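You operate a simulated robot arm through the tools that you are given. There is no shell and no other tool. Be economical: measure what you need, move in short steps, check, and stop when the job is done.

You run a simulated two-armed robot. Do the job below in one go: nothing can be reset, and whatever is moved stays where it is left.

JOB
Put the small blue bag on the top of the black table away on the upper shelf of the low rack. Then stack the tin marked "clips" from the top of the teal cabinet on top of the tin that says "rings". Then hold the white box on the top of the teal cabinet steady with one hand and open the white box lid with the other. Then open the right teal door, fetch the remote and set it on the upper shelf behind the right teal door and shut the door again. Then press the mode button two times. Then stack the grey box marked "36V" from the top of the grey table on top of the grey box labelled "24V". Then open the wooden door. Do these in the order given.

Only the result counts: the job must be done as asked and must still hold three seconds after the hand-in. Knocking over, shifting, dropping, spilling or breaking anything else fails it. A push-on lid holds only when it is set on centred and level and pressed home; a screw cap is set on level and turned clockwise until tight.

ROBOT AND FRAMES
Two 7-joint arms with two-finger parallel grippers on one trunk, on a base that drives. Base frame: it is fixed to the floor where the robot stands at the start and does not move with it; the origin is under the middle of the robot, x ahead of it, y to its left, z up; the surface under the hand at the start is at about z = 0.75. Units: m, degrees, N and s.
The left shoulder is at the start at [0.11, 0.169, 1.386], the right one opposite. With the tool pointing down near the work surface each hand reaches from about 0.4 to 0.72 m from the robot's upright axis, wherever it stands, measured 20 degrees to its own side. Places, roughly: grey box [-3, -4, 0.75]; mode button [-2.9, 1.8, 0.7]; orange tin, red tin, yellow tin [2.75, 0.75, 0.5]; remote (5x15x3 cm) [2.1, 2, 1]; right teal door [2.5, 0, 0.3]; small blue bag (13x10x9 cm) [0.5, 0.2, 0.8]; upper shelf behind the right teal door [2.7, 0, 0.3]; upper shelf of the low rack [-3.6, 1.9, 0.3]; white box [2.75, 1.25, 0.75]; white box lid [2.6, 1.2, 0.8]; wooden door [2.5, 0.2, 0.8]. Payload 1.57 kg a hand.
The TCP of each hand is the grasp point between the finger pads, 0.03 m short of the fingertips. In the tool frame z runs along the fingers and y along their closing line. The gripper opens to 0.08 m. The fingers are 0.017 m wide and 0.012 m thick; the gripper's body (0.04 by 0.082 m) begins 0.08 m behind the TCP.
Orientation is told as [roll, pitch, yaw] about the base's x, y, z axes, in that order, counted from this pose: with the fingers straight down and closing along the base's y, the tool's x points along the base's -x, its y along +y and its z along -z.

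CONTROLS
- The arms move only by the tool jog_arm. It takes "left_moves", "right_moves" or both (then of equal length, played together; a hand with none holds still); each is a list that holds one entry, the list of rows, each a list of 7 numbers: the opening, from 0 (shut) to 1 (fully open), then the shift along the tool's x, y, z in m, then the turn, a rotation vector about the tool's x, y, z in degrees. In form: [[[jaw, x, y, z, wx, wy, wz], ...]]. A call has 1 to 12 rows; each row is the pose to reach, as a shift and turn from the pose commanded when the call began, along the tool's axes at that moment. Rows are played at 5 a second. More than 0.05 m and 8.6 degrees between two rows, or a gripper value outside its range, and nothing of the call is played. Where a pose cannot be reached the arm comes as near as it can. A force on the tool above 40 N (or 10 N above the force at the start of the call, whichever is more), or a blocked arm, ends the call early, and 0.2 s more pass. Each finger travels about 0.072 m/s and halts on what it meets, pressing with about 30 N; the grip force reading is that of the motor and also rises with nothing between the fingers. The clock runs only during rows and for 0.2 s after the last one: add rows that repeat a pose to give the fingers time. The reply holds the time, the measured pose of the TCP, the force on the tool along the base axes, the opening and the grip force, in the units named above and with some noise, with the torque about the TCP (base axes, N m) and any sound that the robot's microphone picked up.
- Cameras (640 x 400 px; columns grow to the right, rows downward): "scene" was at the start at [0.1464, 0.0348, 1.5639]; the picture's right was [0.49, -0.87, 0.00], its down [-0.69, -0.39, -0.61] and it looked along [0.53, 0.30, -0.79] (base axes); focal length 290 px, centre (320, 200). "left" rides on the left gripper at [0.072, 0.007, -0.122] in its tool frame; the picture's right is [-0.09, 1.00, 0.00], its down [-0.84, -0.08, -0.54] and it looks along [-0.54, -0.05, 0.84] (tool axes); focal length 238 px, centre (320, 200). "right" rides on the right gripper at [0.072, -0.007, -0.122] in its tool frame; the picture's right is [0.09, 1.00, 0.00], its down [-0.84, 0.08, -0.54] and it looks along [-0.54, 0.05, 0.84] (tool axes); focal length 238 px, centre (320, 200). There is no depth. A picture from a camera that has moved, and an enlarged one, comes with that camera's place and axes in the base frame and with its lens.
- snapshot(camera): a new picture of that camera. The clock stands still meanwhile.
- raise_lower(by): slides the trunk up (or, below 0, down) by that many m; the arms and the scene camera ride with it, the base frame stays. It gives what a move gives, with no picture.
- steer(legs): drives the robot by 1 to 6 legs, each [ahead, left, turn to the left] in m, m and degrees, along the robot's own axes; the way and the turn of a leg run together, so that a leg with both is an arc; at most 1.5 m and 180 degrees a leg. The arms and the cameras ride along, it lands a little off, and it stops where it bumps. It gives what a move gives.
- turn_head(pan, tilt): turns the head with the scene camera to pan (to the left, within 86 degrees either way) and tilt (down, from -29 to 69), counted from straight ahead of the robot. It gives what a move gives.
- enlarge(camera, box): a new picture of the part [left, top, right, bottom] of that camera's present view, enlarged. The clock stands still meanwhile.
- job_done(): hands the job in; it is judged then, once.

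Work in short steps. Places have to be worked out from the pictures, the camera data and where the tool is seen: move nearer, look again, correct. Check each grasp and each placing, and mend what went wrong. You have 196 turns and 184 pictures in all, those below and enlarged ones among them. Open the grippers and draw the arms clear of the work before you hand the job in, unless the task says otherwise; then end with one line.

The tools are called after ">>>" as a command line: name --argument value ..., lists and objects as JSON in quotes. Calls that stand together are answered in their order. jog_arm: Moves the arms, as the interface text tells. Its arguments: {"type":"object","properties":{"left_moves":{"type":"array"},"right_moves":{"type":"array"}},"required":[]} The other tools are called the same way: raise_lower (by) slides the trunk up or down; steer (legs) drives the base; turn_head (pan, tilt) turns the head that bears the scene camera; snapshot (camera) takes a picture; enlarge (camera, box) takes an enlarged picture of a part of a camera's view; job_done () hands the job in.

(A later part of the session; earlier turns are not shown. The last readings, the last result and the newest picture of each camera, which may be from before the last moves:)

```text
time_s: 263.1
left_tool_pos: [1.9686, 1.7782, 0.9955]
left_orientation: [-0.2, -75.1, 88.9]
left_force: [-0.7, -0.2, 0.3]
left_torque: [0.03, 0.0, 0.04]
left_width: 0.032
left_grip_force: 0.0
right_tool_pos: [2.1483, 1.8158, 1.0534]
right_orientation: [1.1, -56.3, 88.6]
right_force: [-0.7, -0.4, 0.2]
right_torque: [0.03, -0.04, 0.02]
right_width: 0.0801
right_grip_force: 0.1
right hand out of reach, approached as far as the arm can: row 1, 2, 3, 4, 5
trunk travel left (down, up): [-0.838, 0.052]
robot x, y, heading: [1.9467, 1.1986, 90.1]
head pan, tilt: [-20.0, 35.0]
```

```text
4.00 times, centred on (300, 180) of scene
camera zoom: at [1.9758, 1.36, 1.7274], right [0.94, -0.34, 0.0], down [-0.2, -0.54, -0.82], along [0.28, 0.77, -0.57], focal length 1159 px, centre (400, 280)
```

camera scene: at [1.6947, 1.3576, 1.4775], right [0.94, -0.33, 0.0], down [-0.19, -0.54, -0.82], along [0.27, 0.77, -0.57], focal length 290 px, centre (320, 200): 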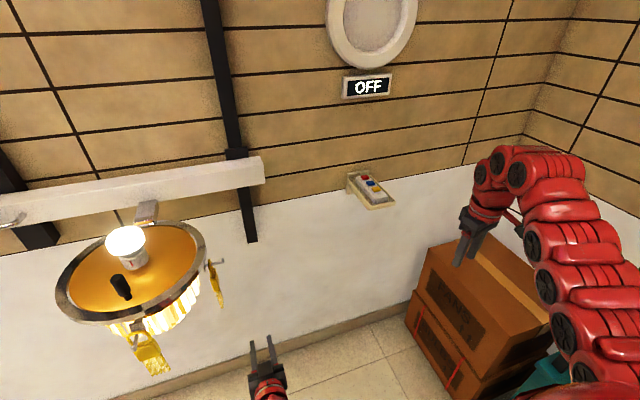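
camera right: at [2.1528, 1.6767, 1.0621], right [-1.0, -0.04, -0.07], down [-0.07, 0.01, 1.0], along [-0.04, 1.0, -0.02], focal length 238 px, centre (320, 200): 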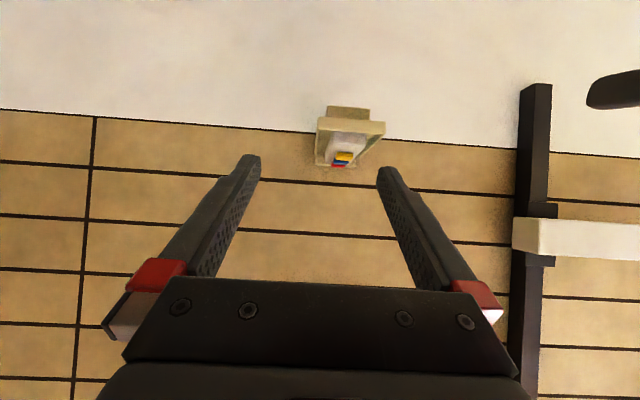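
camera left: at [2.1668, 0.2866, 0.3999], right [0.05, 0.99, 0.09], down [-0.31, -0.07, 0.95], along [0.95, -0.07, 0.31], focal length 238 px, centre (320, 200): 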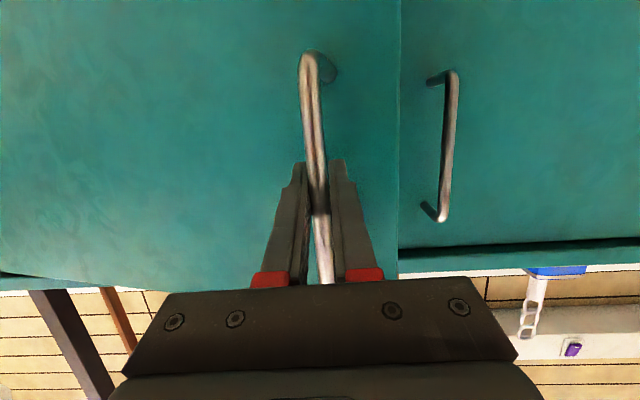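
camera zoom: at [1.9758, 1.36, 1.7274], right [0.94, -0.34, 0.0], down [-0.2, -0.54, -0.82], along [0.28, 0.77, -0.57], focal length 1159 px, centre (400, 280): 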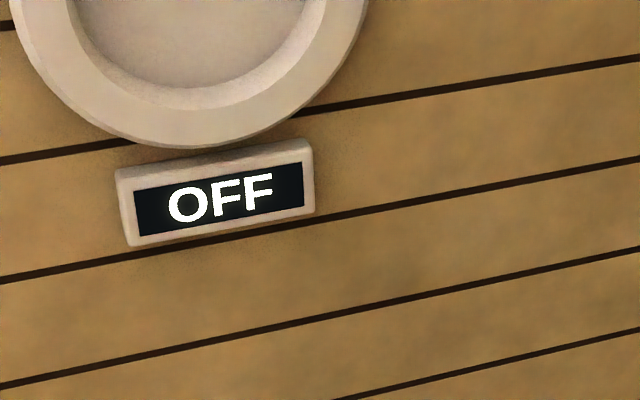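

Better estimate: the remote is at x≈2.103, y 2.02–2.17, top z≈0.978, and the tray rim is at z≈0.959. I shift the hand over, lower it a little, and drive forward.

>>> jog_arm --right_moves '[[[0.78, 0.018, 0.022, 0.012, 0, 0, 0], [0.78, 0.0358, 0.045, 0.0239, 0, 0, 0], [0.78, 0.0358, 0.045, 0.0239, 0, 0, 0]]]'

>>> steer --legs '[[0.15, 0, 0]]'

>>> snapshot --camera "right"

```text
time_s: 263.9
left_tool_pos: [1.9693, 1.7783, 0.9946]
left_orientation: [-0.1, -75.1, 88.8]
left_force: [0.8, 0.5, 0.3]
left_torque: [0.02, -0.01, 0.0]
left_width: 0.0321
left_grip_force: 0.0
right_tool_pos: [2.1031, 1.8155, 1.0111]
right_orientation: [1.2, -56.3, 88.5]
right_force: [0.7, 0.1, -0.6]
right_torque: [0.02, 0.0, 0.01]
right_width: 0.0623
right_grip_force: 0.1
trunk travel left (down, up): [-0.838, 0.052]
robot x, y, heading: [1.9473, 1.1984, 90.0]
head pan, tilt: [-20.0, 35.0]
```

```text
time_s: 265.3
left_tool_pos: [1.9701, 1.9276, 0.995]
left_orientation: [-0.1, -75.1, 88.9]
left_force: [0.3, -0.3, -0.2]
left_torque: [-0.02, -0.01, -0.01]
left_width: 0.0318
left_grip_force: 0.0
right_tool_pos: [2.1033, 1.966, 1.0116]
right_orientation: [1.1, -56.3, 88.7]
right_force: [-0.1, -0.8, -0.2]
right_torque: [-0.02, 0.02, -0.02]
right_width: 0.0622
right_grip_force: 0.0
trunk travel left (down, up): [-0.838, 0.052]
robot x, y, heading: [1.9422, 1.3494, 89.7]
head pan, tilt: [-20.0, 35.0]
```

```text
71 pictures are left
camera right: at [2.108, 1.8256, 1.0204], right [-1.0, -0.04, -0.07], down [-0.07, 0.01, 1.0], along [-0.04, 1.0, -0.02], focal length 238 px, centre (320, 200)
```

right: 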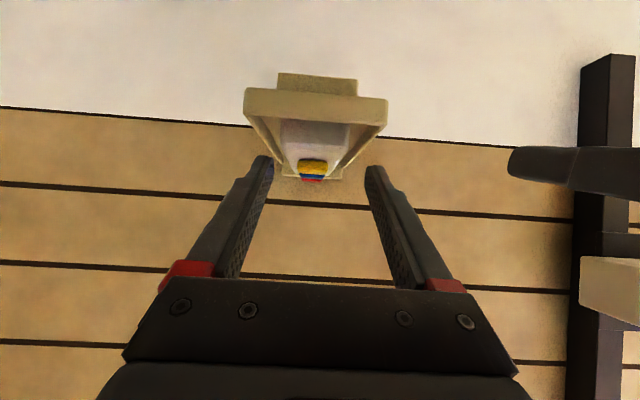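

Remote centre at x≈2.108, y≈2.084. I move in over it and lower.

>>> steer --legs '[[0.08, 0, 0]]'

>>> jog_arm --right_moves '[[[0.78, -0.013, -0.004, 0.02, 0, 0, 0], [0.78, 0, -0.004, 0.029, 0, 0, 0], [0.78, 0.0142, -0.004, 0.0383, 0, 0, 0], [0.78, 0.0142, -0.004, 0.0383, 0, 0, 0]]]'

>>> snapshot --camera "right"

```text
time_s: 266.3
left_tool_pos: [1.9698, 2.008, 0.9948]
left_orientation: [-0.1, -75.0, 88.8]
left_force: [-0.3, -0.6, 0.2]
left_torque: [-0.04, -0.01, 0.01]
left_width: 0.0321
left_grip_force: 0.0
right_tool_pos: [2.103, 2.0465, 1.0122]
right_orientation: [1.2, -56.2, 88.6]
right_force: [0.4, 0.2, -0.4]
right_torque: [-0.03, 0.01, 0.0]
right_width: 0.0626
right_grip_force: 0.1
trunk travel left (down, up): [-0.838, 0.052]
robot x, y, heading: [1.944, 1.4253, 89.8]
head pan, tilt: [-20.0, 35.0]
```

```text
time_s: 267.2
left_tool_pos: [1.9689, 2.0065, 0.9976]
left_orientation: [-0.3, -75.5, 88.8]
left_force: [0.2, -0.2, -0.3]
left_torque: [-0.01, 0.0, -0.01]
left_width: 0.032
left_grip_force: 0.1
right_tool_pos: [2.1108, 2.0729, 0.9939]
right_orientation: [0.7, -58.2, 88.6]
right_force: [-4.5, -14.4, 19.8]
right_torque: [0.12, -0.67, -0.44]
right_width: 0.059
right_grip_force: 0.0
trunk travel left (down, up): [-0.838, 0.052]
robot x, y, heading: [1.9445, 1.4309, 89.7]
head pan, tilt: [-20.0, 35.0]
stopped in row 4 (right hand): the force on the tool passed its limit at 46 N (the readings are from after the stop); the commanded pose is now the measured one
```

```text
70 pictures are left
camera right: at [2.1145, 1.9328, 0.9977], right [-1.0, -0.03, -0.07], down [-0.07, -0.02, 1.0], along [-0.04, 1.0, 0.02], focal length 238 px, centre (320, 200)
```

right: 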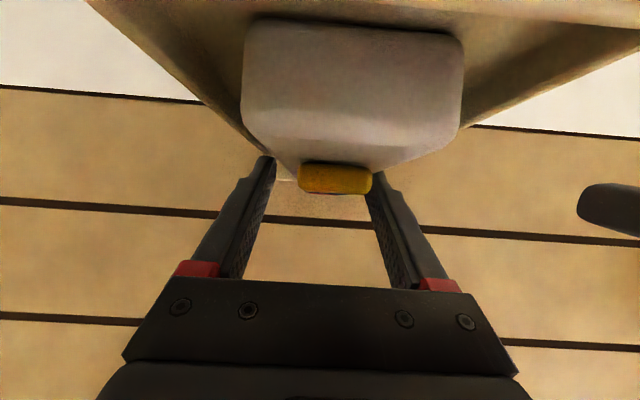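

A finger landed on the remote's edge; the remote is centred at about x 2.104. I lift, shift 7 mm left, widen the jaws a little and look.

>>> jog_arm --right_moves '[[[0.85, -0.012, 0, -0.008, 0, 1, 0], [0.85, -0.012, 0.007, -0.008, 0, 1.9, 0], [0.85, -0.012, 0.007, -0.008, 0, 1.9, 0]]]'

>>> snapshot --camera "right"

```text
time_s: 268.0
left_tool_pos: [1.9691, 2.0083, 0.9951]
left_orientation: [-0.1, -75.0, 88.8]
left_force: [0.0, 0.4, 0.2]
left_torque: [0.01, -0.03, 0.01]
left_width: 0.0323
left_grip_force: 0.0
right_tool_pos: [2.1053, 2.0759, 1.0015]
right_orientation: [0.8, -55.6, 88.5]
right_force: [-0.1, -0.3, -0.1]
right_torque: [0.0, -0.05, 0.01]
right_width: 0.0679
right_grip_force: 0.1
trunk travel left (down, up): [-0.838, 0.052]
robot x, y, heading: [1.9445, 1.4325, 90.0]
head pan, tilt: [-20.0, 35.0]
```

```text
69 pictures are left
camera right: at [2.1083, 1.9351, 1.0127], right [-1.0, -0.04, -0.07], down [-0.07, 0.03, 1.0], along [-0.04, 1.0, -0.03], focal length 238 px, centre (320, 200)
```

right: 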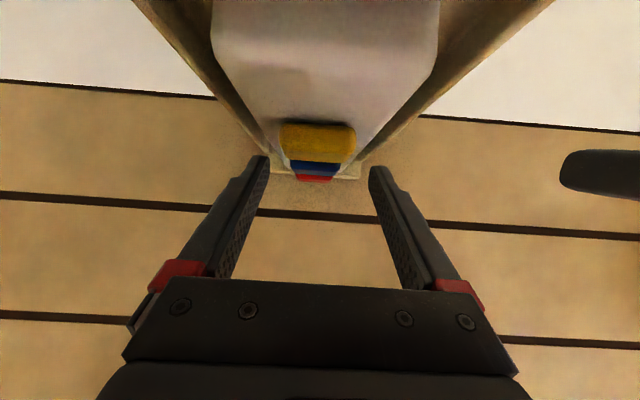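

Now centred. I lower 1.8 cm and close.

>>> jog_arm --right_moves '[[[0.85, 0.0075, 0, 0.005, 0, 0, 0], [0.85, 0.015, 0, 0.0102, 0, 0, 0], [0.6, 0.015, 0, 0.0102, 0, 0, 0], [0.4, 0.015, 0, 0.0102, 0, 0, 0], [0.2, 0.015, 0, 0.0102, 0, 0, 0], [0.2, 0.015, 0, 0.0102, 0, 0, 0]]]'

>>> snapshot --camera "right"

```text
time_s: 268.8
left_tool_pos: [1.9701, 2.0067, 0.9964]
left_orientation: [-0.4, -75.3, 89.1]
left_force: [0.4, -0.4, -0.3]
left_torque: [0.01, -0.03, 0.0]
left_width: 0.0319
left_grip_force: 0.3
right_tool_pos: [2.1013, 2.0753, 0.9922]
right_orientation: [1.4, -56.9, 88.1]
right_force: [-10.0, -9.1, 14.6]
right_torque: [0.16, 0.76, 0.65]
right_width: 0.0473
right_grip_force: 7.3
trunk travel left (down, up): [-0.838, 0.052]
robot x, y, heading: [1.9465, 1.4276, 89.9]
head pan, tilt: [-20.0, 35.0]
stopped in row 4 (right hand): the force on the tool passed its limit at 41 N (the readings are from after the stop); the commanded pose is now the measured one
```

```text
68 pictures are left
camera right: at [2.1057, 1.9358, 1.0007], right [-1.0, -0.04, -0.06], down [-0.06, 0.0, 1.0], along [-0.04, 1.0, -0.01], focal length 238 px, centre (320, 200)
```

right: 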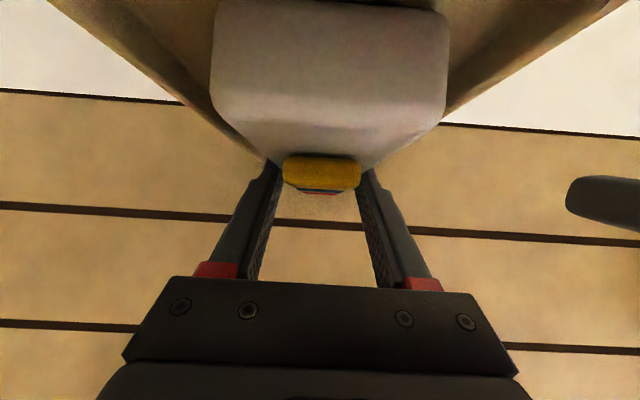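

The jaws are at 47 mm, apparently on the remote's sides. I complete the closing with a small upward relief.

>>> jog_arm --right_moves '[[[0.2, -0.002, 0, -0.001, 0, 0, 0], [0, -0.002, 0, -0.001, 0, 0, 0], [0, -0.002, 0, -0.001, 0, 0, 0], [0, -0.002, 0, -0.001, 0, 0, 0]]]'

>>> snapshot --camera "right"

```text
time_s: 269.8
left_tool_pos: [1.9711, 2.009, 0.9952]
left_orientation: [-0.1, -75.2, 88.7]
left_force: [0.1, -0.8, -0.5]
left_torque: [0.01, 0.02, 0.02]
left_width: 0.0321
left_grip_force: 0.0
right_tool_pos: [2.1064, 2.0782, 0.9938]
right_orientation: [1.0, -56.8, 88.2]
right_force: [2.3, 0.8, 3.8]
right_torque: [0.24, -0.13, -0.1]
right_width: 0.045
right_grip_force: 29.9
trunk travel left (down, up): [-0.838, 0.052]
robot x, y, heading: [1.9448, 1.432, 90.0]
head pan, tilt: [-20.0, 35.0]
```

```text
67 pictures are left
camera right: at [2.1091, 1.9375, 1.0015], right [-1.0, -0.03, -0.07], down [-0.07, 0.01, 1.0], along [-0.03, 1.0, -0.01], focal length 238 px, centre (320, 200)
```

right: 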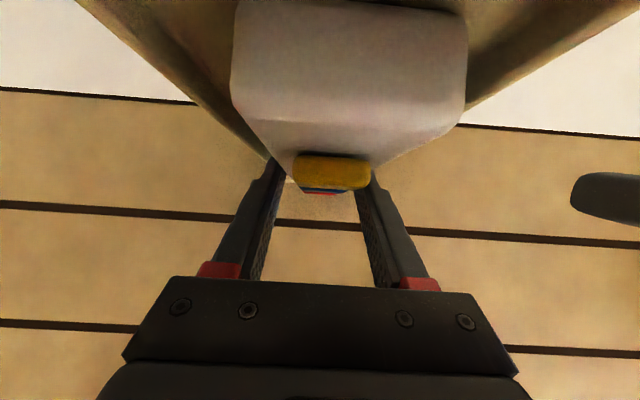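

Firm grip at 45 mm. I lift 4 cm and check.

>>> jog_arm --right_moves '[[[0, -0.008, 0, -0.0055, 0, 0, 0], [0, -0.016, 0, -0.011, 0, 0, 0], [0, -0.034, 0, -0.023, 0, 0, 0], [0, -0.034, 0, -0.023, 0, 0, 0]]]'

>>> snapshot --camera "right"

```text
time_s: 270.8
left_tool_pos: [1.9698, 2.0075, 0.9951]
left_orientation: [-0.1, -75.1, 88.9]
left_force: [-0.4, -0.6, -0.3]
left_torque: [-0.09, -0.01, 0.0]
left_width: 0.0319
left_grip_force: 0.0
right_tool_pos: [2.1053, 2.0792, 1.0331]
right_orientation: [0.9, -56.7, 88.2]
right_force: [0.6, 0.5, -0.7]
right_torque: [0.05, 0.0, -0.02]
right_width: 0.0456
right_grip_force: 30.0
trunk travel left (down, up): [-0.838, 0.052]
robot x, y, heading: [1.9435, 1.4292, 89.8]
head pan, tilt: [-20.0, 35.0]
```

```text
66 pictures are left
camera right: at [2.1088, 1.9374, 1.0418], right [-1.0, -0.03, -0.07], down [-0.07, 0.01, 1.0], along [-0.03, 1.0, -0.01], focal length 238 px, centre (320, 200)
```

right: 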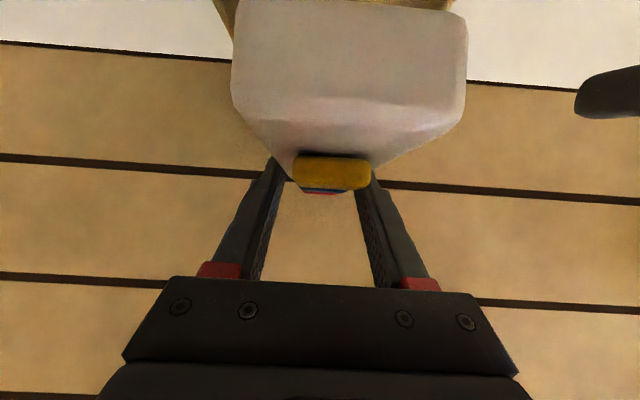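

The remote is securely held and level. I back away, drop back to free space, and turn to face the cabinet; then I tuck the left arm.

>>> steer --legs '[[-0.2, 0, 0], [-0.2, 0.45, 0], [0, 0, -90]]'

>>> jog_arm --left_moves '[[[0.4, -0.009, 0.0375, -0.021, 0, 6.5, 0], [0.4, -0.018, 0.075, -0.042, 0, 13, 0], [0.4, -0.0275, 0.1125, -0.063, 0, 19.5, 0], [0.4, -0.0366, 0.15, -0.084, 0, 26, 0], [0.4, -0.046, 0.1875, -0.1055, 0, 32.5, 0], [0.4, -0.055, 0.225, -0.127, 0, 39, 0], [0.4, -0.064, 0.2625, -0.148, 0, 45.5, 0], [0.4, -0.073, 0.3, -0.169, 0, 52, 0], [0.4, -0.082, 0.3375, -0.19, 0, 58.5, 0], [0.4, -0.0915, 0.375, -0.211, 0, 65, 0]]]'

>>> turn_head --pan 0 --tilt 35

>>> snapshot --camera "scene"

```text
time_s: 278.8
left_tool_pos: [2.0796, 0.9926, 0.9958]
left_orientation: [-0.1, -75.1, -2.1]
left_force: [-0.7, 0.3, 0.2]
left_torque: [-0.01, 0.01, 0.0]
left_width: 0.0321
left_grip_force: 0.1
right_tool_pos: [2.1459, 0.8562, 1.0339]
right_orientation: [0.9, -56.7, -2.8]
right_force: [-0.5, -0.1, -1.0]
right_torque: [-0.03, -0.04, 0.03]
right_width: 0.0456
right_grip_force: 30.2
trunk travel left (down, up): [-0.838, 0.052]
robot x, y, heading: [1.5007, 1.0254, -1.0]
head pan, tilt: [-20.0, 35.0]
```

```text
time_s: 280.9
left_tool_pos: [1.9297, 1.3452, 1.1429]
left_orientation: [6.8, -8.5, -7.5]
left_force: [0.1, 0.5, -0.9]
left_torque: [0.05, -0.04, 0.01]
left_width: 0.032
left_grip_force: 0.0
left hand out of reach, approached as far as the arm can: row 3, 4, 5, 6, 7, 8, 9, 10
right_tool_pos: [2.1466, 0.8547, 1.0328]
right_orientation: [1.2, -56.7, -2.8]
right_force: [-0.4, 0.0, -2.1]
right_torque: [-0.02, -0.03, 0.02]
right_width: 0.0456
right_grip_force: 30.0
trunk travel left (down, up): [-0.838, 0.052]
robot x, y, heading: [1.4994, 1.0269, -1.3]
head pan, tilt: [-20.0, 35.0]
```

```text
time_s: 281.8
left_tool_pos: [1.9292, 1.3468, 1.141]
left_orientation: [6.7, -8.5, -7.4]
left_force: [-0.2, -0.2, 0.1]
left_torque: [-0.01, 0.0, 0.01]
left_width: 0.0324
left_grip_force: 0.1
right_tool_pos: [2.1453, 0.8547, 1.0329]
right_orientation: [1.0, -56.6, -2.7]
right_force: [-0.5, -0.1, -1.6]
right_torque: [-0.03, -0.06, 0.01]
right_width: 0.0452
right_grip_force: 29.7
trunk travel left (down, up): [-0.838, 0.052]
robot x, y, heading: [1.5016, 1.0246, -0.9]
head pan, tilt: [0.0, 35.0]
```

```text
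65 pictures are left
camera scene: at [1.6688, 1.0218, 1.7274], right [-0.02, -1.0, 0.0], down [-0.57, 0.01, -0.82], along [0.82, -0.02, -0.57], focal length 290 px, centre (320, 200)
```

scene: 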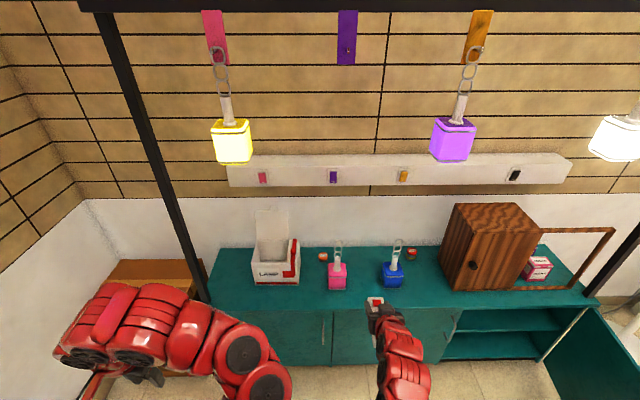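

All well. I shift right in front of the open compartment and lower.

>>> steer --legs '[[0, -0.76, 1]]'

>>> raise_lower --by -0.4

>>> jog_arm --right_moves '[[[0, 0.033, 0, 0.022, 0, 0, 0], [0, 0.067, 0, 0.044, 0, 0, 0], [0, 0.1, 0, 0.066, 0, 0, 0], [0, 0.133, 0, 0.088, 0, 0, 0], [0, 0.167, 0, 0.11, 0, 0, 0], [0, 0.167, 0, 0.11, 0, 0, 0]]]'

>>> snapshot --camera "right"

>>> snapshot --camera "scene"

```text
time_s: 285.9
left_tool_pos: [1.9173, 0.5954, 1.1418]
left_orientation: [6.9, -8.3, -6.4]
left_force: [0.3, -0.5, 0.0]
left_torque: [0.03, 0.01, 0.01]
left_width: 0.032
left_grip_force: 0.1
right_tool_pos: [2.143, 0.1096, 1.0331]
right_orientation: [1.1, -56.6, -1.5]
right_force: [-0.5, -0.1, -2.4]
right_torque: [0.0, -0.03, -0.02]
right_width: 0.0453
right_grip_force: 30.3
trunk travel left (down, up): [-0.838, 0.052]
robot x, y, heading: [1.4951, 0.2665, 0.0]
head pan, tilt: [0.0, 35.0]
```

```text
time_s: 289.7
left_tool_pos: [1.9179, 0.5956, 0.7415]
left_orientation: [6.9, -8.5, -6.3]
left_force: [-0.2, 0.1, -0.2]
left_torque: [-0.01, -0.02, -0.02]
left_width: 0.0321
left_grip_force: 0.1
right_tool_pos: [2.1436, 0.1087, 0.6345]
right_orientation: [1.0, -56.7, -1.6]
right_force: [0.4, -0.5, -1.1]
right_torque: [0.02, -0.03, -0.01]
right_width: 0.0453
right_grip_force: 30.0
trunk travel left (down, up): [-0.438, 0.452]
robot x, y, heading: [1.4928, 0.2689, -0.2]
head pan, tilt: [0.0, 35.0]
```

```text
time_s: 291.1
left_tool_pos: [1.9168, 0.5951, 0.7408]
left_orientation: [6.9, -8.5, -6.3]
left_force: [-1.0, 0.5, 0.0]
left_torque: [-0.01, 0.01, -0.02]
left_width: 0.0322
left_grip_force: 0.1
right_tool_pos: [2.1409, 0.1118, 0.432]
right_orientation: [1.1, -56.5, -1.6]
right_force: [0.2, -0.1, -1.8]
right_torque: [-0.03, -0.05, -0.01]
right_width: 0.0455
right_grip_force: 30.2
trunk travel left (down, up): [-0.438, 0.452]
robot x, y, heading: [1.4933, 0.2672, 0.2]
head pan, tilt: [0.0, 35.0]
```

```text
64 pictures are left
camera right: at [1.9996, 0.1077, 0.4413], right [-0.04, 1.0, -0.07], down [0.01, 0.07, 1.0], along [1.0, 0.04, -0.01], focal length 238 px, centre (320, 200)
```

right: 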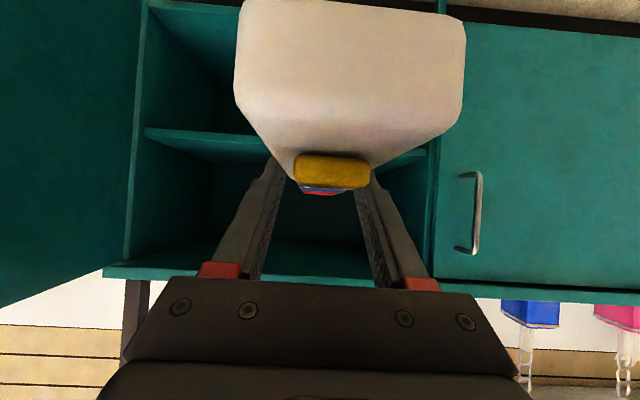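

```text
63 pictures are left
camera scene: at [1.6629, 0.2653, 1.3274], right [0.0, -1.0, 0.0], down [-0.57, 0.0, -0.82], along [0.82, 0.0, -0.57], focal length 290 px, centre (320, 200)
```

scene: 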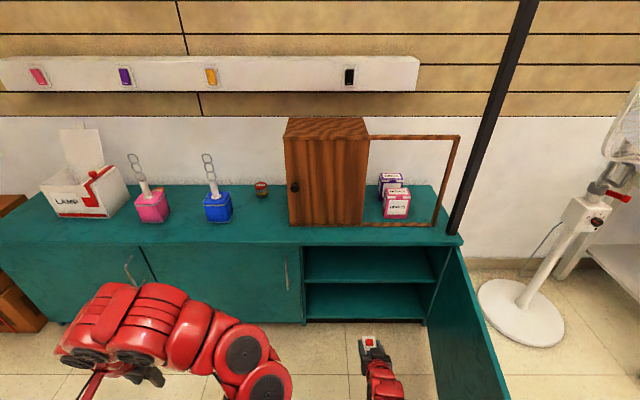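

The shelf is at z≈0.33. I lower to z 0.40 and drive in in two stages, watching for contact.

>>> jog_arm --right_moves '[[[0, 0.0135, 0, 0.009, 0, 0, 0], [0, 0.0267, 0, 0.0177, 0, 0, 0], [0, 0.0267, 0, 0.0177, 0, 0, 0]]]'

>>> steer --legs '[[0.3, 0, 0]]'

>>> snapshot --camera "right"

>>> snapshot --camera "scene"

```text
time_s: 291.9
left_tool_pos: [1.9169, 0.5963, 0.7417]
left_orientation: [6.8, -8.4, -6.3]
left_force: [-0.2, 0.0, 1.4]
left_torque: [0.01, 0.01, -0.01]
left_width: 0.032
left_grip_force: 0.0
right_tool_pos: [2.1436, 0.1125, 0.4]
right_orientation: [0.9, -56.6, -1.6]
right_force: [-0.2, -0.4, -1.0]
right_torque: [0.04, -0.05, -0.01]
right_width: 0.0453
right_grip_force: 30.2
trunk travel left (down, up): [-0.438, 0.452]
robot x, y, heading: [1.4965, 0.2688, 0.2]
head pan, tilt: [0.0, 35.0]
```

```text
time_s: 294.0
left_tool_pos: [2.217, 0.5969, 0.7401]
left_orientation: [6.9, -8.4, -6.1]
left_force: [0.8, -0.3, -0.1]
left_torque: [0.0, 0.01, 0.0]
left_width: 0.0319
left_grip_force: 0.0
right_tool_pos: [2.4439, 0.1145, 0.3993]
right_orientation: [1.0, -56.5, -1.5]
right_force: [0.0, -0.1, -1.5]
right_torque: [-0.01, -0.06, 0.0]
right_width: 0.0455
right_grip_force: 29.6
trunk travel left (down, up): [-0.438, 0.452]
robot x, y, heading: [1.7948, 0.2685, 0.1]
head pan, tilt: [0.0, 35.0]
```

```text
62 pictures are left
camera right: at [2.3024, 0.1105, 0.4089], right [-0.04, 1.0, -0.07], down [0.01, 0.07, 1.0], along [1.0, 0.04, -0.01], focal length 238 px, centre (320, 200)
```

right: 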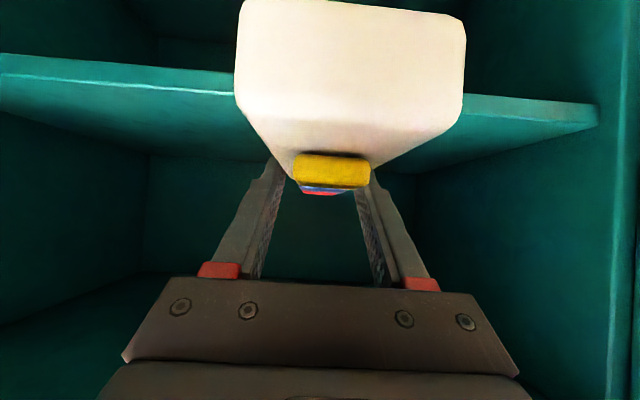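

```text
61 pictures are left
camera scene: at [1.965, 0.2668, 1.3272], right [0.01, -1.0, 0.0], down [-0.57, 0.0, -0.82], along [0.82, 0.0, -0.57], focal length 290 px, centre (320, 200)
```

scene: 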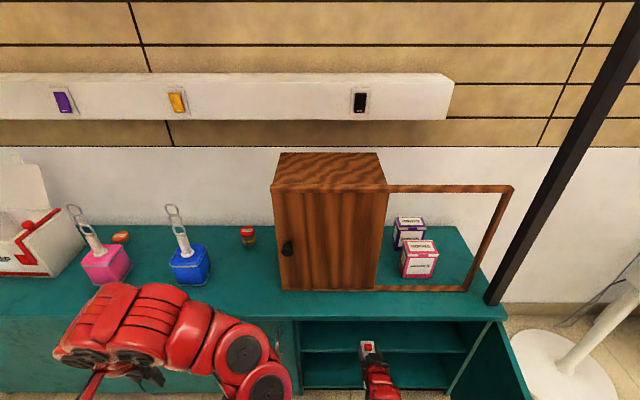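

The shelf top is at z≈0.334, with 2 cm clearance below the remote. I drive in another 0.15 m.

>>> steer --legs '[[0.15, 0, 0]]'

>>> jog_arm --right_moves '[[[0, 0.0067, 0, 0.0044, 0, 0, 0], [0, 0.0133, 0, 0.0089, 0, 0, 0], [0, 0.0133, 0, 0.0089, 0, 0, 0]]]'

>>> snapshot --camera "right"

```text
time_s: 295.3
left_tool_pos: [2.3658, 0.5978, 0.7407]
left_orientation: [6.9, -8.2, -6.2]
left_force: [0.3, 0.3, 0.8]
left_torque: [0.03, 0.04, 0.0]
left_width: 0.032
left_grip_force: 0.0
right_tool_pos: [2.5932, 0.1158, 0.3986]
right_orientation: [1.0, -56.4, -1.4]
right_force: [0.1, -0.1, -1.1]
right_torque: [0.0, -0.02, -0.04]
right_width: 0.0454
right_grip_force: 30.4
trunk travel left (down, up): [-0.438, 0.452]
robot x, y, heading: [1.9462, 0.265, 0.1]
head pan, tilt: [0.0, 35.0]
```

```text
time_s: 296.1
left_tool_pos: [2.3643, 0.5979, 0.7415]
left_orientation: [6.9, -8.4, -6.0]
left_force: [-0.3, -0.7, -1.0]
left_torque: [0.01, 0.02, 0.0]
left_width: 0.0319
left_grip_force: 0.1
right_tool_pos: [2.5942, 0.1154, 0.3852]
right_orientation: [1.0, -56.6, -1.4]
right_force: [-0.2, -1.0, -1.4]
right_torque: [0.01, -0.04, -0.04]
right_width: 0.0453
right_grip_force: 29.5
trunk travel left (down, up): [-0.438, 0.452]
robot x, y, heading: [1.9416, 0.2692, 0.3]
head pan, tilt: [0.0, 35.0]
```

```text
60 pictures are left
camera right: at [2.4515, 0.1116, 0.3934], right [-0.04, 1.0, -0.07], down [0.01, 0.07, 1.0], along [1.0, 0.04, -0.01], focal length 238 px, centre (320, 200)
```

right: 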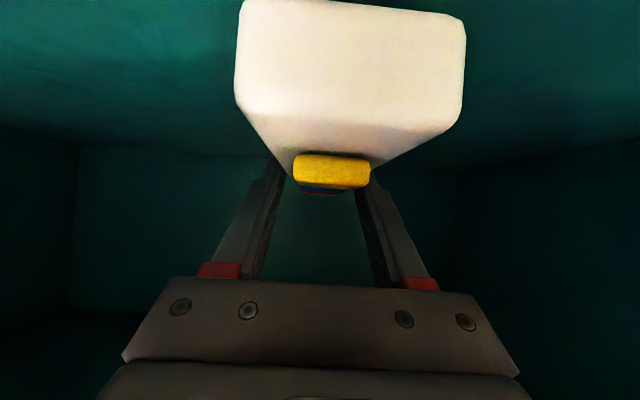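

Inside now, with no contact yet. I lower in small steps until it touches.

>>> jog_arm --right_moves '[[[0, 0.0033, 0, 0.0022, 0, 0, 0], [0, 0.0058, 0, 0.0039, 0, 0, 0], [0, 0.0058, 0, 0.0039, 0, 0, 0]]]'

```text
time_s: 296.9
left_tool_pos: [2.3662, 0.5979, 0.7412]
left_orientation: [6.9, -8.4, -6.0]
left_force: [-0.2, -0.7, -0.4]
left_torque: [-0.01, 0.04, 0.0]
left_width: 0.0321
left_grip_force: 0.1
right_tool_pos: [2.5938, 0.116, 0.3784]
right_orientation: [1.0, -56.5, -1.4]
right_force: [0.3, -1.2, -1.5]
right_torque: [-0.01, -0.07, 0.02]
right_width: 0.0458
right_grip_force: 30.2
trunk travel left (down, up): [-0.438, 0.452]
robot x, y, heading: [1.9421, 0.2697, 0.3]
head pan, tilt: [0.0, 35.0]
```

>>> jog_arm --right_moves '[[[0, 0.0025, 0, 0.0017, 0, 0, 0], [0, 0.005, 0, 0.0033, 0, 0, 0], [0, 0.005, 0, 0.0033, 0, 0, 0]]]'

```text
time_s: 297.7
left_tool_pos: [2.3655, 0.5982, 0.7412]
left_orientation: [6.9, -8.4, -6.1]
left_force: [-1.1, -0.9, 0.0]
left_torque: [0.02, 0.02, -0.01]
left_width: 0.0317
left_grip_force: 0.0
right_tool_pos: [2.5933, 0.1156, 0.3722]
right_orientation: [1.2, -56.5, -1.4]
right_force: [-0.5, -0.4, -1.7]
right_torque: [-0.05, -0.06, -0.02]
right_width: 0.0452
right_grip_force: 30.0
trunk travel left (down, up): [-0.438, 0.452]
robot x, y, heading: [1.9442, 0.2683, 0.5]
head pan, tilt: [0.0, 35.0]
```

>>> jog_arm --right_moves '[[[0, 0.0025, 0, 0.0017, 0, 0, 0], [0, 0.005, 0, 0.0033, 0, 0, 0], [0, 0.0075, 0, 0.005, 0, 0, 0], [0, 0.0075, 0, 0.005, 0, 0, 0]]]'

>>> snapshot --camera "right"

```text
time_s: 298.7
left_tool_pos: [2.3666, 0.5976, 0.7413]
left_orientation: [6.9, -8.4, -6.1]
left_force: [-0.4, -0.4, -0.6]
left_torque: [0.01, -0.03, 0.01]
left_width: 0.0319
left_grip_force: 0.1
right_tool_pos: [2.5929, 0.1152, 0.3622]
right_orientation: [1.0, -56.5, -1.5]
right_force: [0.1, 0.2, -0.6]
right_torque: [-0.04, 0.11, -0.01]
right_width: 0.0457
right_grip_force: 29.9
trunk travel left (down, up): [-0.438, 0.452]
robot x, y, heading: [1.9439, 0.2671, 0.2]
head pan, tilt: [0.0, 35.0]
```

```text
59 pictures are left
camera right: at [2.4517, 0.1116, 0.3713], right [-0.04, 1.0, -0.07], down [0.01, 0.07, 1.0], along [1.0, 0.04, -0.01], focal length 238 px, centre (320, 200)
```

right: 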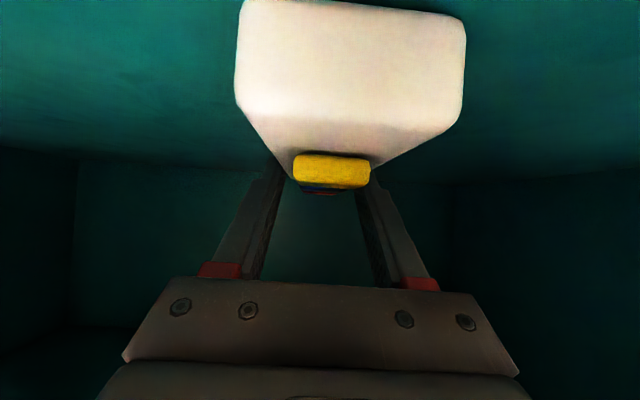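

A slight torque change hints at first contact. I go 3 mm more.

>>> jog_arm --right_moves '[[[0, 0.0017, 0, 0.0011, 0, 0, 0], [0, 0.0033, 0, 0.0022, 0, 0, 0], [0, 0.0033, 0, 0.0022, 0, 0, 0]]]'

```text
time_s: 299.5
left_tool_pos: [2.3643, 0.5993, 0.7422]
left_orientation: [6.9, -8.5, -6.2]
left_force: [-0.3, 0.2, -0.2]
left_torque: [0.03, 0.02, 0.0]
left_width: 0.0321
left_grip_force: 0.0
right_tool_pos: [2.5941, 0.1158, 0.3623]
right_orientation: [1.0, -57.0, -1.4]
right_force: [-2.9, 0.0, 18.5]
right_torque: [-0.12, -0.43, -0.09]
right_width: 0.0454
right_grip_force: 30.0
trunk travel left (down, up): [-0.438, 0.452]
robot x, y, heading: [1.9429, 0.2669, 0.2]
head pan, tilt: [0.0, 35.0]
```

It is down on the shelf. I ease off, open, and draw out: first along the tool axis, then with the base.

>>> jog_arm --right_moves '[[[0, -0.0012, 0, -0.0008, 0, 0, 0], [0.75, -0.0012, 0, -0.0008, 0, 0, 0], [0.9, -0.0012, 0, -0.0008, 0, 0, 0], [0.9, -0.0012, 0, -0.0008, 0, 0, 0], [0.9, -0.0012, 0, -0.02, 0, 0, 0], [0.9, -0.0012, 0, -0.045, 0, 0, 0], [0.9, -0.0012, 0, -0.06, 0, 0, 0]]]'

>>> snapshot --camera "right"

```text
time_s: 301.1
left_tool_pos: [2.3652, 0.5982, 0.7406]
left_orientation: [6.9, -8.3, -6.1]
left_force: [0.8, -0.3, -0.2]
left_torque: [0.01, -0.01, 0.0]
left_width: 0.0324
left_grip_force: 0.1
right_tool_pos: [2.5432, 0.1163, 0.3944]
right_orientation: [1.1, -56.6, -1.4]
right_force: [0.1, 0.7, -0.2]
right_torque: [0.0, 0.0, 0.02]
right_width: 0.072
right_grip_force: 0.0
trunk travel left (down, up): [-0.438, 0.452]
robot x, y, heading: [1.9448, 0.2721, 0.3]
head pan, tilt: [0.0, 35.0]
```

```text
58 pictures are left
camera right: at [2.4009, 0.1119, 0.4019], right [-0.04, 1.0, -0.07], down [0.01, 0.07, 1.0], along [1.0, 0.04, -0.01], focal length 238 px, centre (320, 200)
```

right: 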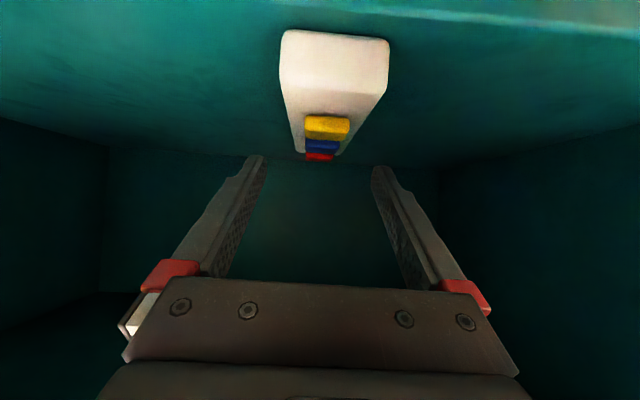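

The remote lies flat on the upper shelf. Now I back out, raise over the door and come down on its outer side to push it shut.

>>> steer --legs '[[-0.42, 0, 0]]'

>>> raise_lower --by 0.3

>>> jog_arm --right_moves '[[[0.5, 0, 0, 0, 0, 0, 0], [0, 0, 0, 0, 0, 0, 0], [0, 0, 0, 0, 0, 0, 0]]]'

>>> steer --legs '[[0, -0.5, 0]]'

>>> snapshot --camera "scene"

```text
time_s: 303.7
left_tool_pos: [1.9435, 0.5962, 0.7421]
left_orientation: [7.0, -8.5, -6.1]
left_force: [-0.5, 0.4, -0.4]
left_torque: [0.0, -0.01, 0.0]
left_width: 0.0321
left_grip_force: 0.1
right_tool_pos: [2.1217, 0.1139, 0.3932]
right_orientation: [1.2, -56.7, -1.3]
right_force: [-0.1, 0.0, -0.2]
right_torque: [-0.02, -0.02, 0.0]
right_width: 0.072
right_grip_force: 0.0
trunk travel left (down, up): [-0.438, 0.452]
robot x, y, heading: [1.5212, 0.2689, 0.3]
head pan, tilt: [0.0, 35.0]
```

```text
time_s: 306.7
left_tool_pos: [1.9434, 0.5959, 1.0406]
left_orientation: [6.9, -8.4, -6.1]
left_force: [0.8, 1.1, 0.1]
left_torque: [-0.03, -0.02, -0.02]
left_width: 0.0318
left_grip_force: 0.1
right_tool_pos: [2.1228, 0.1142, 0.6933]
right_orientation: [1.1, -56.5, -1.4]
right_force: [0.8, -0.1, -0.4]
right_torque: [-0.01, 0.01, 0.01]
right_width: 0.0719
right_grip_force: 0.1
trunk travel left (down, up): [-0.738, 0.152]
robot x, y, heading: [1.5197, 0.2659, 0.3]
head pan, tilt: [0.0, 35.0]
```

```text
time_s: 307.5
left_tool_pos: [1.9436, 0.5974, 1.0415]
left_orientation: [6.7, -8.4, -6.1]
left_force: [-0.4, -0.3, 0.3]
left_torque: [0.01, 0.01, 0.0]
left_width: 0.032
left_grip_force: 0.0
right_tool_pos: [2.1208, 0.1139, 0.6924]
right_orientation: [1.1, -56.6, -1.4]
right_force: [-0.1, 0.3, 0.1]
right_torque: [-0.01, 0.05, 0.01]
right_width: 0.0
right_grip_force: 21.6
trunk travel left (down, up): [-0.738, 0.152]
robot x, y, heading: [1.523, 0.2649, 0.3]
head pan, tilt: [0.0, 35.0]
```

```text
time_s: 310.5
left_tool_pos: [1.9454, 0.0955, 1.0407]
left_orientation: [6.8, -8.4, -6.1]
left_force: [-0.5, 0.0, 0.9]
left_torque: [-0.01, 0.0, 0.01]
left_width: 0.032
left_grip_force: 0.1
right_tool_pos: [2.1244, -0.3886, 0.6933]
right_orientation: [1.1, -56.6, -1.3]
right_force: [-1.1, 0.3, 0.0]
right_torque: [-0.01, 0.01, 0.02]
right_width: 0.0
right_grip_force: 21.8
trunk travel left (down, up): [-0.738, 0.152]
robot x, y, heading: [1.529, -0.237, 0.4]
head pan, tilt: [0.0, 35.0]
```

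```text
57 pictures are left
camera scene: at [1.6932, -0.2365, 1.6274], right [0.01, -1.0, 0.0], down [-0.57, 0.0, -0.82], along [0.82, 0.0, -0.57], focal length 290 px, centre (320, 200)
```

scene: 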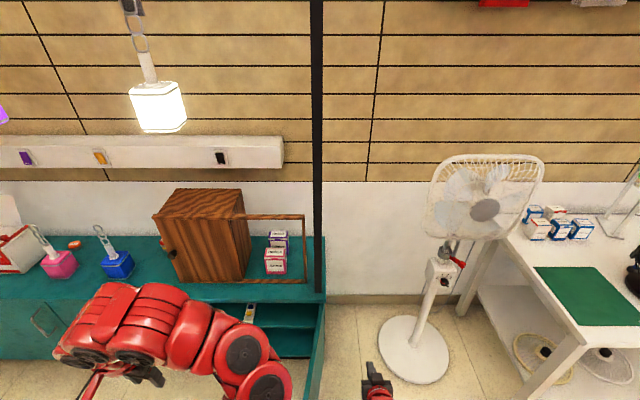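

The hand is on the door's outer side. I lower it, back up a little so that the fingers meet the handle bar, and sweep left along the closing arc.

>>> raise_lower --by -0.25

>>> steer --legs '[[-0.15, 0, 0], [0, 0.14, 0], [0.018, 0.11, 0]]'

>>> snapshot --camera "scene"

```text
time_s: 313.1
left_tool_pos: [1.9469, 0.0946, 0.7911]
left_orientation: [6.9, -8.4, -6.1]
left_force: [0.7, -0.1, -0.7]
left_torque: [0.01, -0.03, 0.0]
left_width: 0.032
left_grip_force: 0.0
right_tool_pos: [2.1244, -0.3889, 0.4432]
right_orientation: [1.2, -56.5, -1.4]
right_force: [1.3, 0.3, 0.4]
right_torque: [0.0, 0.01, -0.02]
right_width: 0.0
right_grip_force: 21.4
trunk travel left (down, up): [-0.488, 0.402]
robot x, y, heading: [1.5263, -0.2331, 0.1]
head pan, tilt: [0.0, 35.0]
```

```text
time_s: 316.2
left_tool_pos: [1.8137, 0.3445, 0.7911]
left_orientation: [6.8, -8.4, -6.2]
left_force: [-0.7, 0.3, 0.0]
left_torque: [0.01, -0.02, -0.06]
left_width: 0.0319
left_grip_force: 0.1
right_tool_pos: [1.9899, -0.1391, 0.4431]
right_orientation: [0.9, -56.6, -1.3]
right_force: [-0.8, -0.6, -0.2]
right_torque: [0.03, 0.04, -0.01]
right_width: 0.0
right_grip_force: 21.5
trunk travel left (down, up): [-0.488, 0.402]
robot x, y, heading: [1.3919, 0.0128, 0.2]
head pan, tilt: [0.0, 35.0]
```

```text
56 pictures are left
camera scene: at [1.5593, 0.0141, 1.3774], right [0.0, -1.0, 0.0], down [-0.57, 0.0, -0.82], along [0.82, 0.0, -0.57], focal length 290 px, centre (320, 200)
```

scene: 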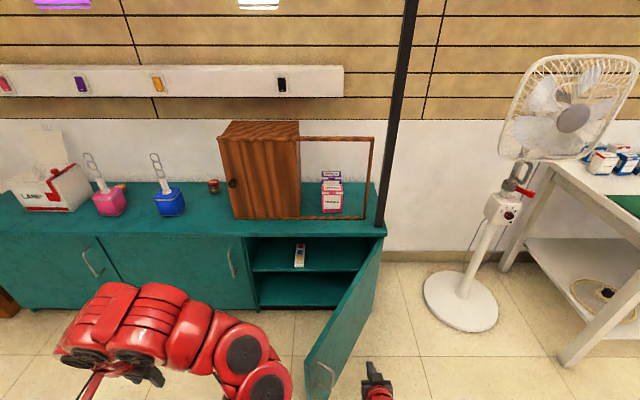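

The door is swinging shut well. I continue the arc.

>>> steer --legs '[[0.032, 0.089, 0], [0.047, 0.082, 0], [0.061, 0.073, 0]]'

>>> snapshot --camera "scene"

```text
time_s: 318.8
left_tool_pos: [1.9514, 0.5878, 0.7915]
left_orientation: [6.9, -8.4, -6.2]
left_force: [0.4, -0.1, -0.2]
left_torque: [-0.01, 0.01, 0.0]
left_width: 0.0319
left_grip_force: 0.1
right_tool_pos: [2.1281, 0.106, 0.4429]
right_orientation: [1.0, -56.6, -1.3]
right_force: [-0.1, -0.1, -0.4]
right_torque: [0.01, 0.04, -0.01]
right_width: 0.0
right_grip_force: 21.1
trunk travel left (down, up): [-0.488, 0.402]
robot x, y, heading: [1.5273, 0.2571, 0.5]
head pan, tilt: [0.0, 35.0]
```

```text
55 pictures are left
camera scene: at [1.6982, 0.2583, 1.3773], right [0.0, -1.0, 0.0], down [-0.57, 0.0, -0.82], along [0.82, 0.0, -0.57], focal length 290 px, centre (320, 200)
```

scene: 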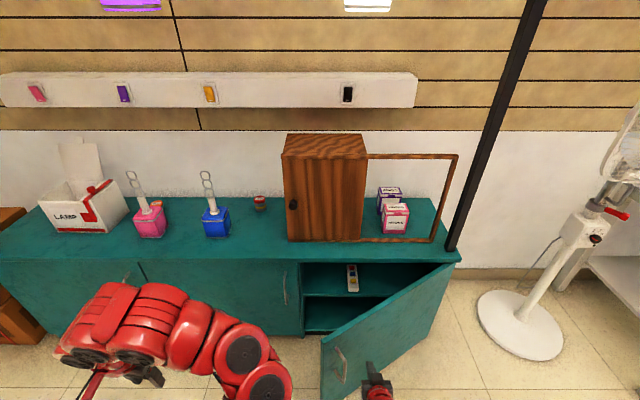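

About 40° remain. I now push straight ahead with the fingertips on the door's face.

>>> steer --legs '[[0.27, -0.01, 0], [0.06, 0, 0]]'

>>> snapshot --camera "scene"

```text
time_s: 321.2
left_tool_pos: [2.2604, 0.5778, 0.7909]
left_orientation: [7.0, -8.5, -6.4]
left_force: [0.1, -0.3, 0.2]
left_torque: [0.0, -0.01, 0.0]
left_width: 0.0321
left_grip_force: 0.1
right_tool_pos: [2.4231, 0.097, 0.431]
right_orientation: [1.3, -54.9, -1.7]
right_force: [-5.2, 0.6, 1.3]
right_torque: [-0.04, -0.01, 0.05]
right_width: 0.0
right_grip_force: 21.1
trunk travel left (down, up): [-0.488, 0.402]
robot x, y, heading: [1.8396, 0.2468, 0.1]
head pan, tilt: [0.0, 35.0]
stopped in leg 2: the force on the tool passed its limit at 267 N (the readings are from after the stop); the commanded pose is now the measured one
```

```text
54 pictures are left
camera scene: at [2.0062, 0.2475, 1.3772], right [0.0, -1.0, 0.0], down [-0.57, 0.0, -0.82], along [0.82, 0.0, -0.57], focal length 290 px, centre (320, 200)
```

scene: 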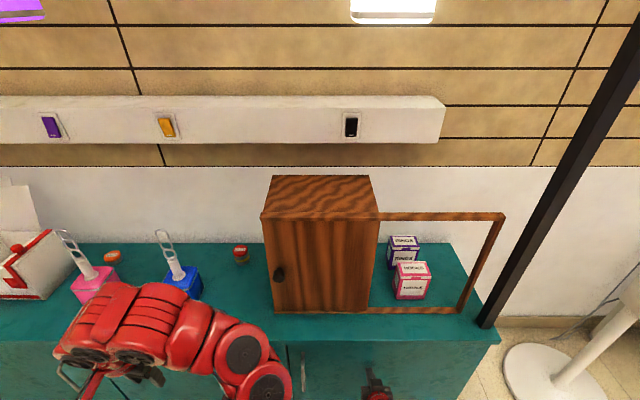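

The door appears shut. I back off and check the cabinet.

>>> steer --legs '[[-0.35, 0, 0]]'

>>> raise_lower --by 0.3

>>> snapshot --camera "scene"

```text
time_s: 323.5
left_tool_pos: [1.9107, 0.5787, 0.7908]
left_orientation: [7.1, -8.5, -6.2]
left_force: [-0.3, -0.1, -0.5]
left_torque: [0.0, 0.0, 0.02]
left_width: 0.0319
left_grip_force: 0.0
right_tool_pos: [2.0748, 0.0972, 0.4309]
right_orientation: [1.3, -54.9, -1.5]
right_force: [0.2, -0.3, -0.8]
right_torque: [-0.03, -0.01, 0.02]
right_width: 0.0
right_grip_force: 21.8
trunk travel left (down, up): [-0.488, 0.402]
robot x, y, heading: [1.4858, 0.2467, 0.6]
head pan, tilt: [0.0, 35.0]
```

```text
time_s: 326.5
left_tool_pos: [1.9102, 0.5771, 1.0917]
left_orientation: [6.9, -8.5, -6.2]
left_force: [0.5, -1.0, 0.8]
left_torque: [-0.02, -0.02, 0.01]
left_width: 0.0321
left_grip_force: 0.0
right_tool_pos: [2.075, 0.0966, 0.7314]
right_orientation: [1.4, -54.9, -1.5]
right_force: [0.2, -0.4, -0.2]
right_torque: [-0.01, -0.03, 0.02]
right_width: 0.0
right_grip_force: 21.5
trunk travel left (down, up): [-0.788, 0.102]
robot x, y, heading: [1.4868, 0.25, 0.3]
head pan, tilt: [0.0, 35.0]
```

```text
53 pictures are left
camera scene: at [1.657, 0.2473, 1.6774], right [0.01, -1.0, 0.0], down [-0.57, 0.0, -0.82], along [0.82, 0.0, -0.57], focal length 290 px, centre (320, 200)
```

scene: 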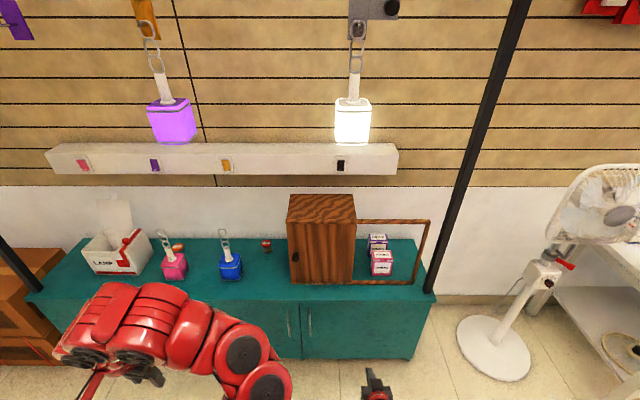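

The door is shut and all is in order on the cabinet. I drive back round the table to the rack for the mode button.

>>> steer --legs '[[0, 0.95, 0], [0, 0, 180], [1.4, 0.05, 0], [1.4, 0.2, 0], [1.45, 0.2, 0], [0, 0, -90]]'

>>> turn_head --pan 0 --tilt 40

>>> snapshot --camera "scene"

```text
time_s: 334.2
left_tool_pos: [1.5172, 1.7367, 1.0918]
left_orientation: [6.2, -9.0, 42.5]
left_force: [0.2, -0.3, 0.5]
left_torque: [-0.02, -0.01, -0.03]
left_width: 0.0
left_grip_force: 20.9
right_tool_pos: [1.9826, 1.5494, 0.7316]
right_orientation: [1.2, -54.9, 47.6]
right_force: [0.2, -1.0, 0.5]
right_torque: [-0.02, 0.02, 0.01]
right_width: 0.0
right_grip_force: 21.2
trunk travel left (down, up): [-0.788, 0.102]
robot x, y, heading: [1.4891, 1.1995, 49.5]
head pan, tilt: [0.0, 35.0]
stopped in leg 2: the force on the tool passed its limit at 58 N (the readings are from after the stop); the commanded pose is now the measured one
```

```text
time_s: 334.9
left_tool_pos: [1.5171, 1.7369, 1.0921]
left_orientation: [6.2, -8.9, 42.5]
left_force: [0.0, 0.5, -0.7]
left_torque: [-0.03, 0.02, 0.01]
left_width: 0.0001
left_grip_force: 21.7
right_tool_pos: [1.9828, 1.5489, 0.731]
right_orientation: [1.3, -54.9, 47.7]
right_force: [-0.6, -0.1, -0.1]
right_torque: [-0.04, 0.0, 0.01]
right_width: 0.0001
right_grip_force: 21.3
trunk travel left (down, up): [-0.788, 0.102]
robot x, y, heading: [1.4836, 1.2033, 49.3]
head pan, tilt: [0.0, 40.0]
```

```text
52 pictures are left
camera scene: at [1.594, 1.326, 1.6699], right [0.76, -0.65, 0.0], down [-0.42, -0.49, -0.77], along [0.5, 0.58, -0.64], focal length 290 px, centre (320, 200)
```

scene: 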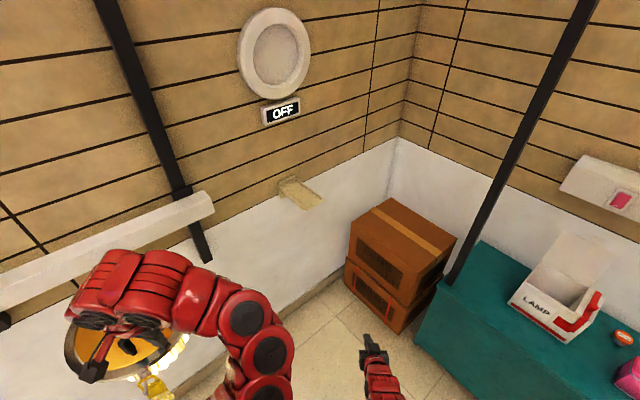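

The left hand bumped the hanging yellow lamp. I look closely before moving.

>>> enlarge --camera "scene" --box '[40, 190, 300, 400]'

>>> snapshot --camera "left"

```text
1.90 times, centred on (170, 295) of scene
camera zoom: at [1.594, 1.326, 1.6699], right [0.76, -0.65, 0.0], down [-0.42, -0.49, -0.77], along [0.5, 0.58, -0.64], focal length 552 px, centre (606, 19)
```

zoom: 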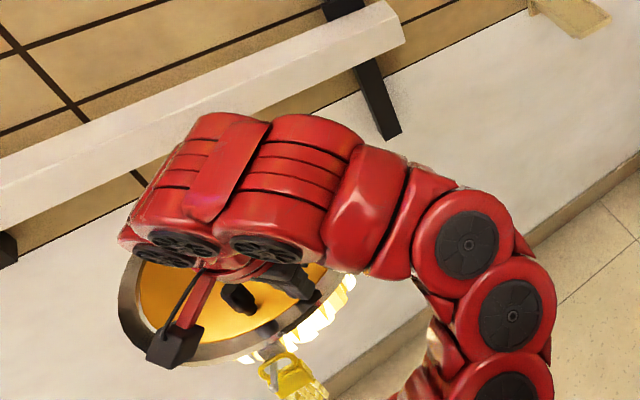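

```text
50 pictures are left
camera left: at [1.4561, 1.67, 1.2006], right [-0.61, 0.78, 0.12], down [0.64, 0.4, 0.65], along [0.46, 0.48, -0.75], focal length 238 px, centre (320, 200)
```

left: 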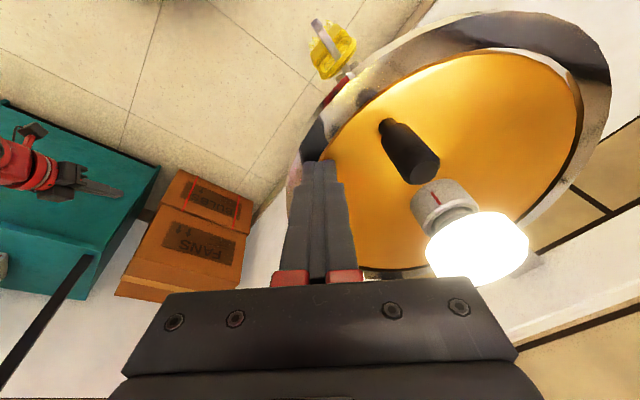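

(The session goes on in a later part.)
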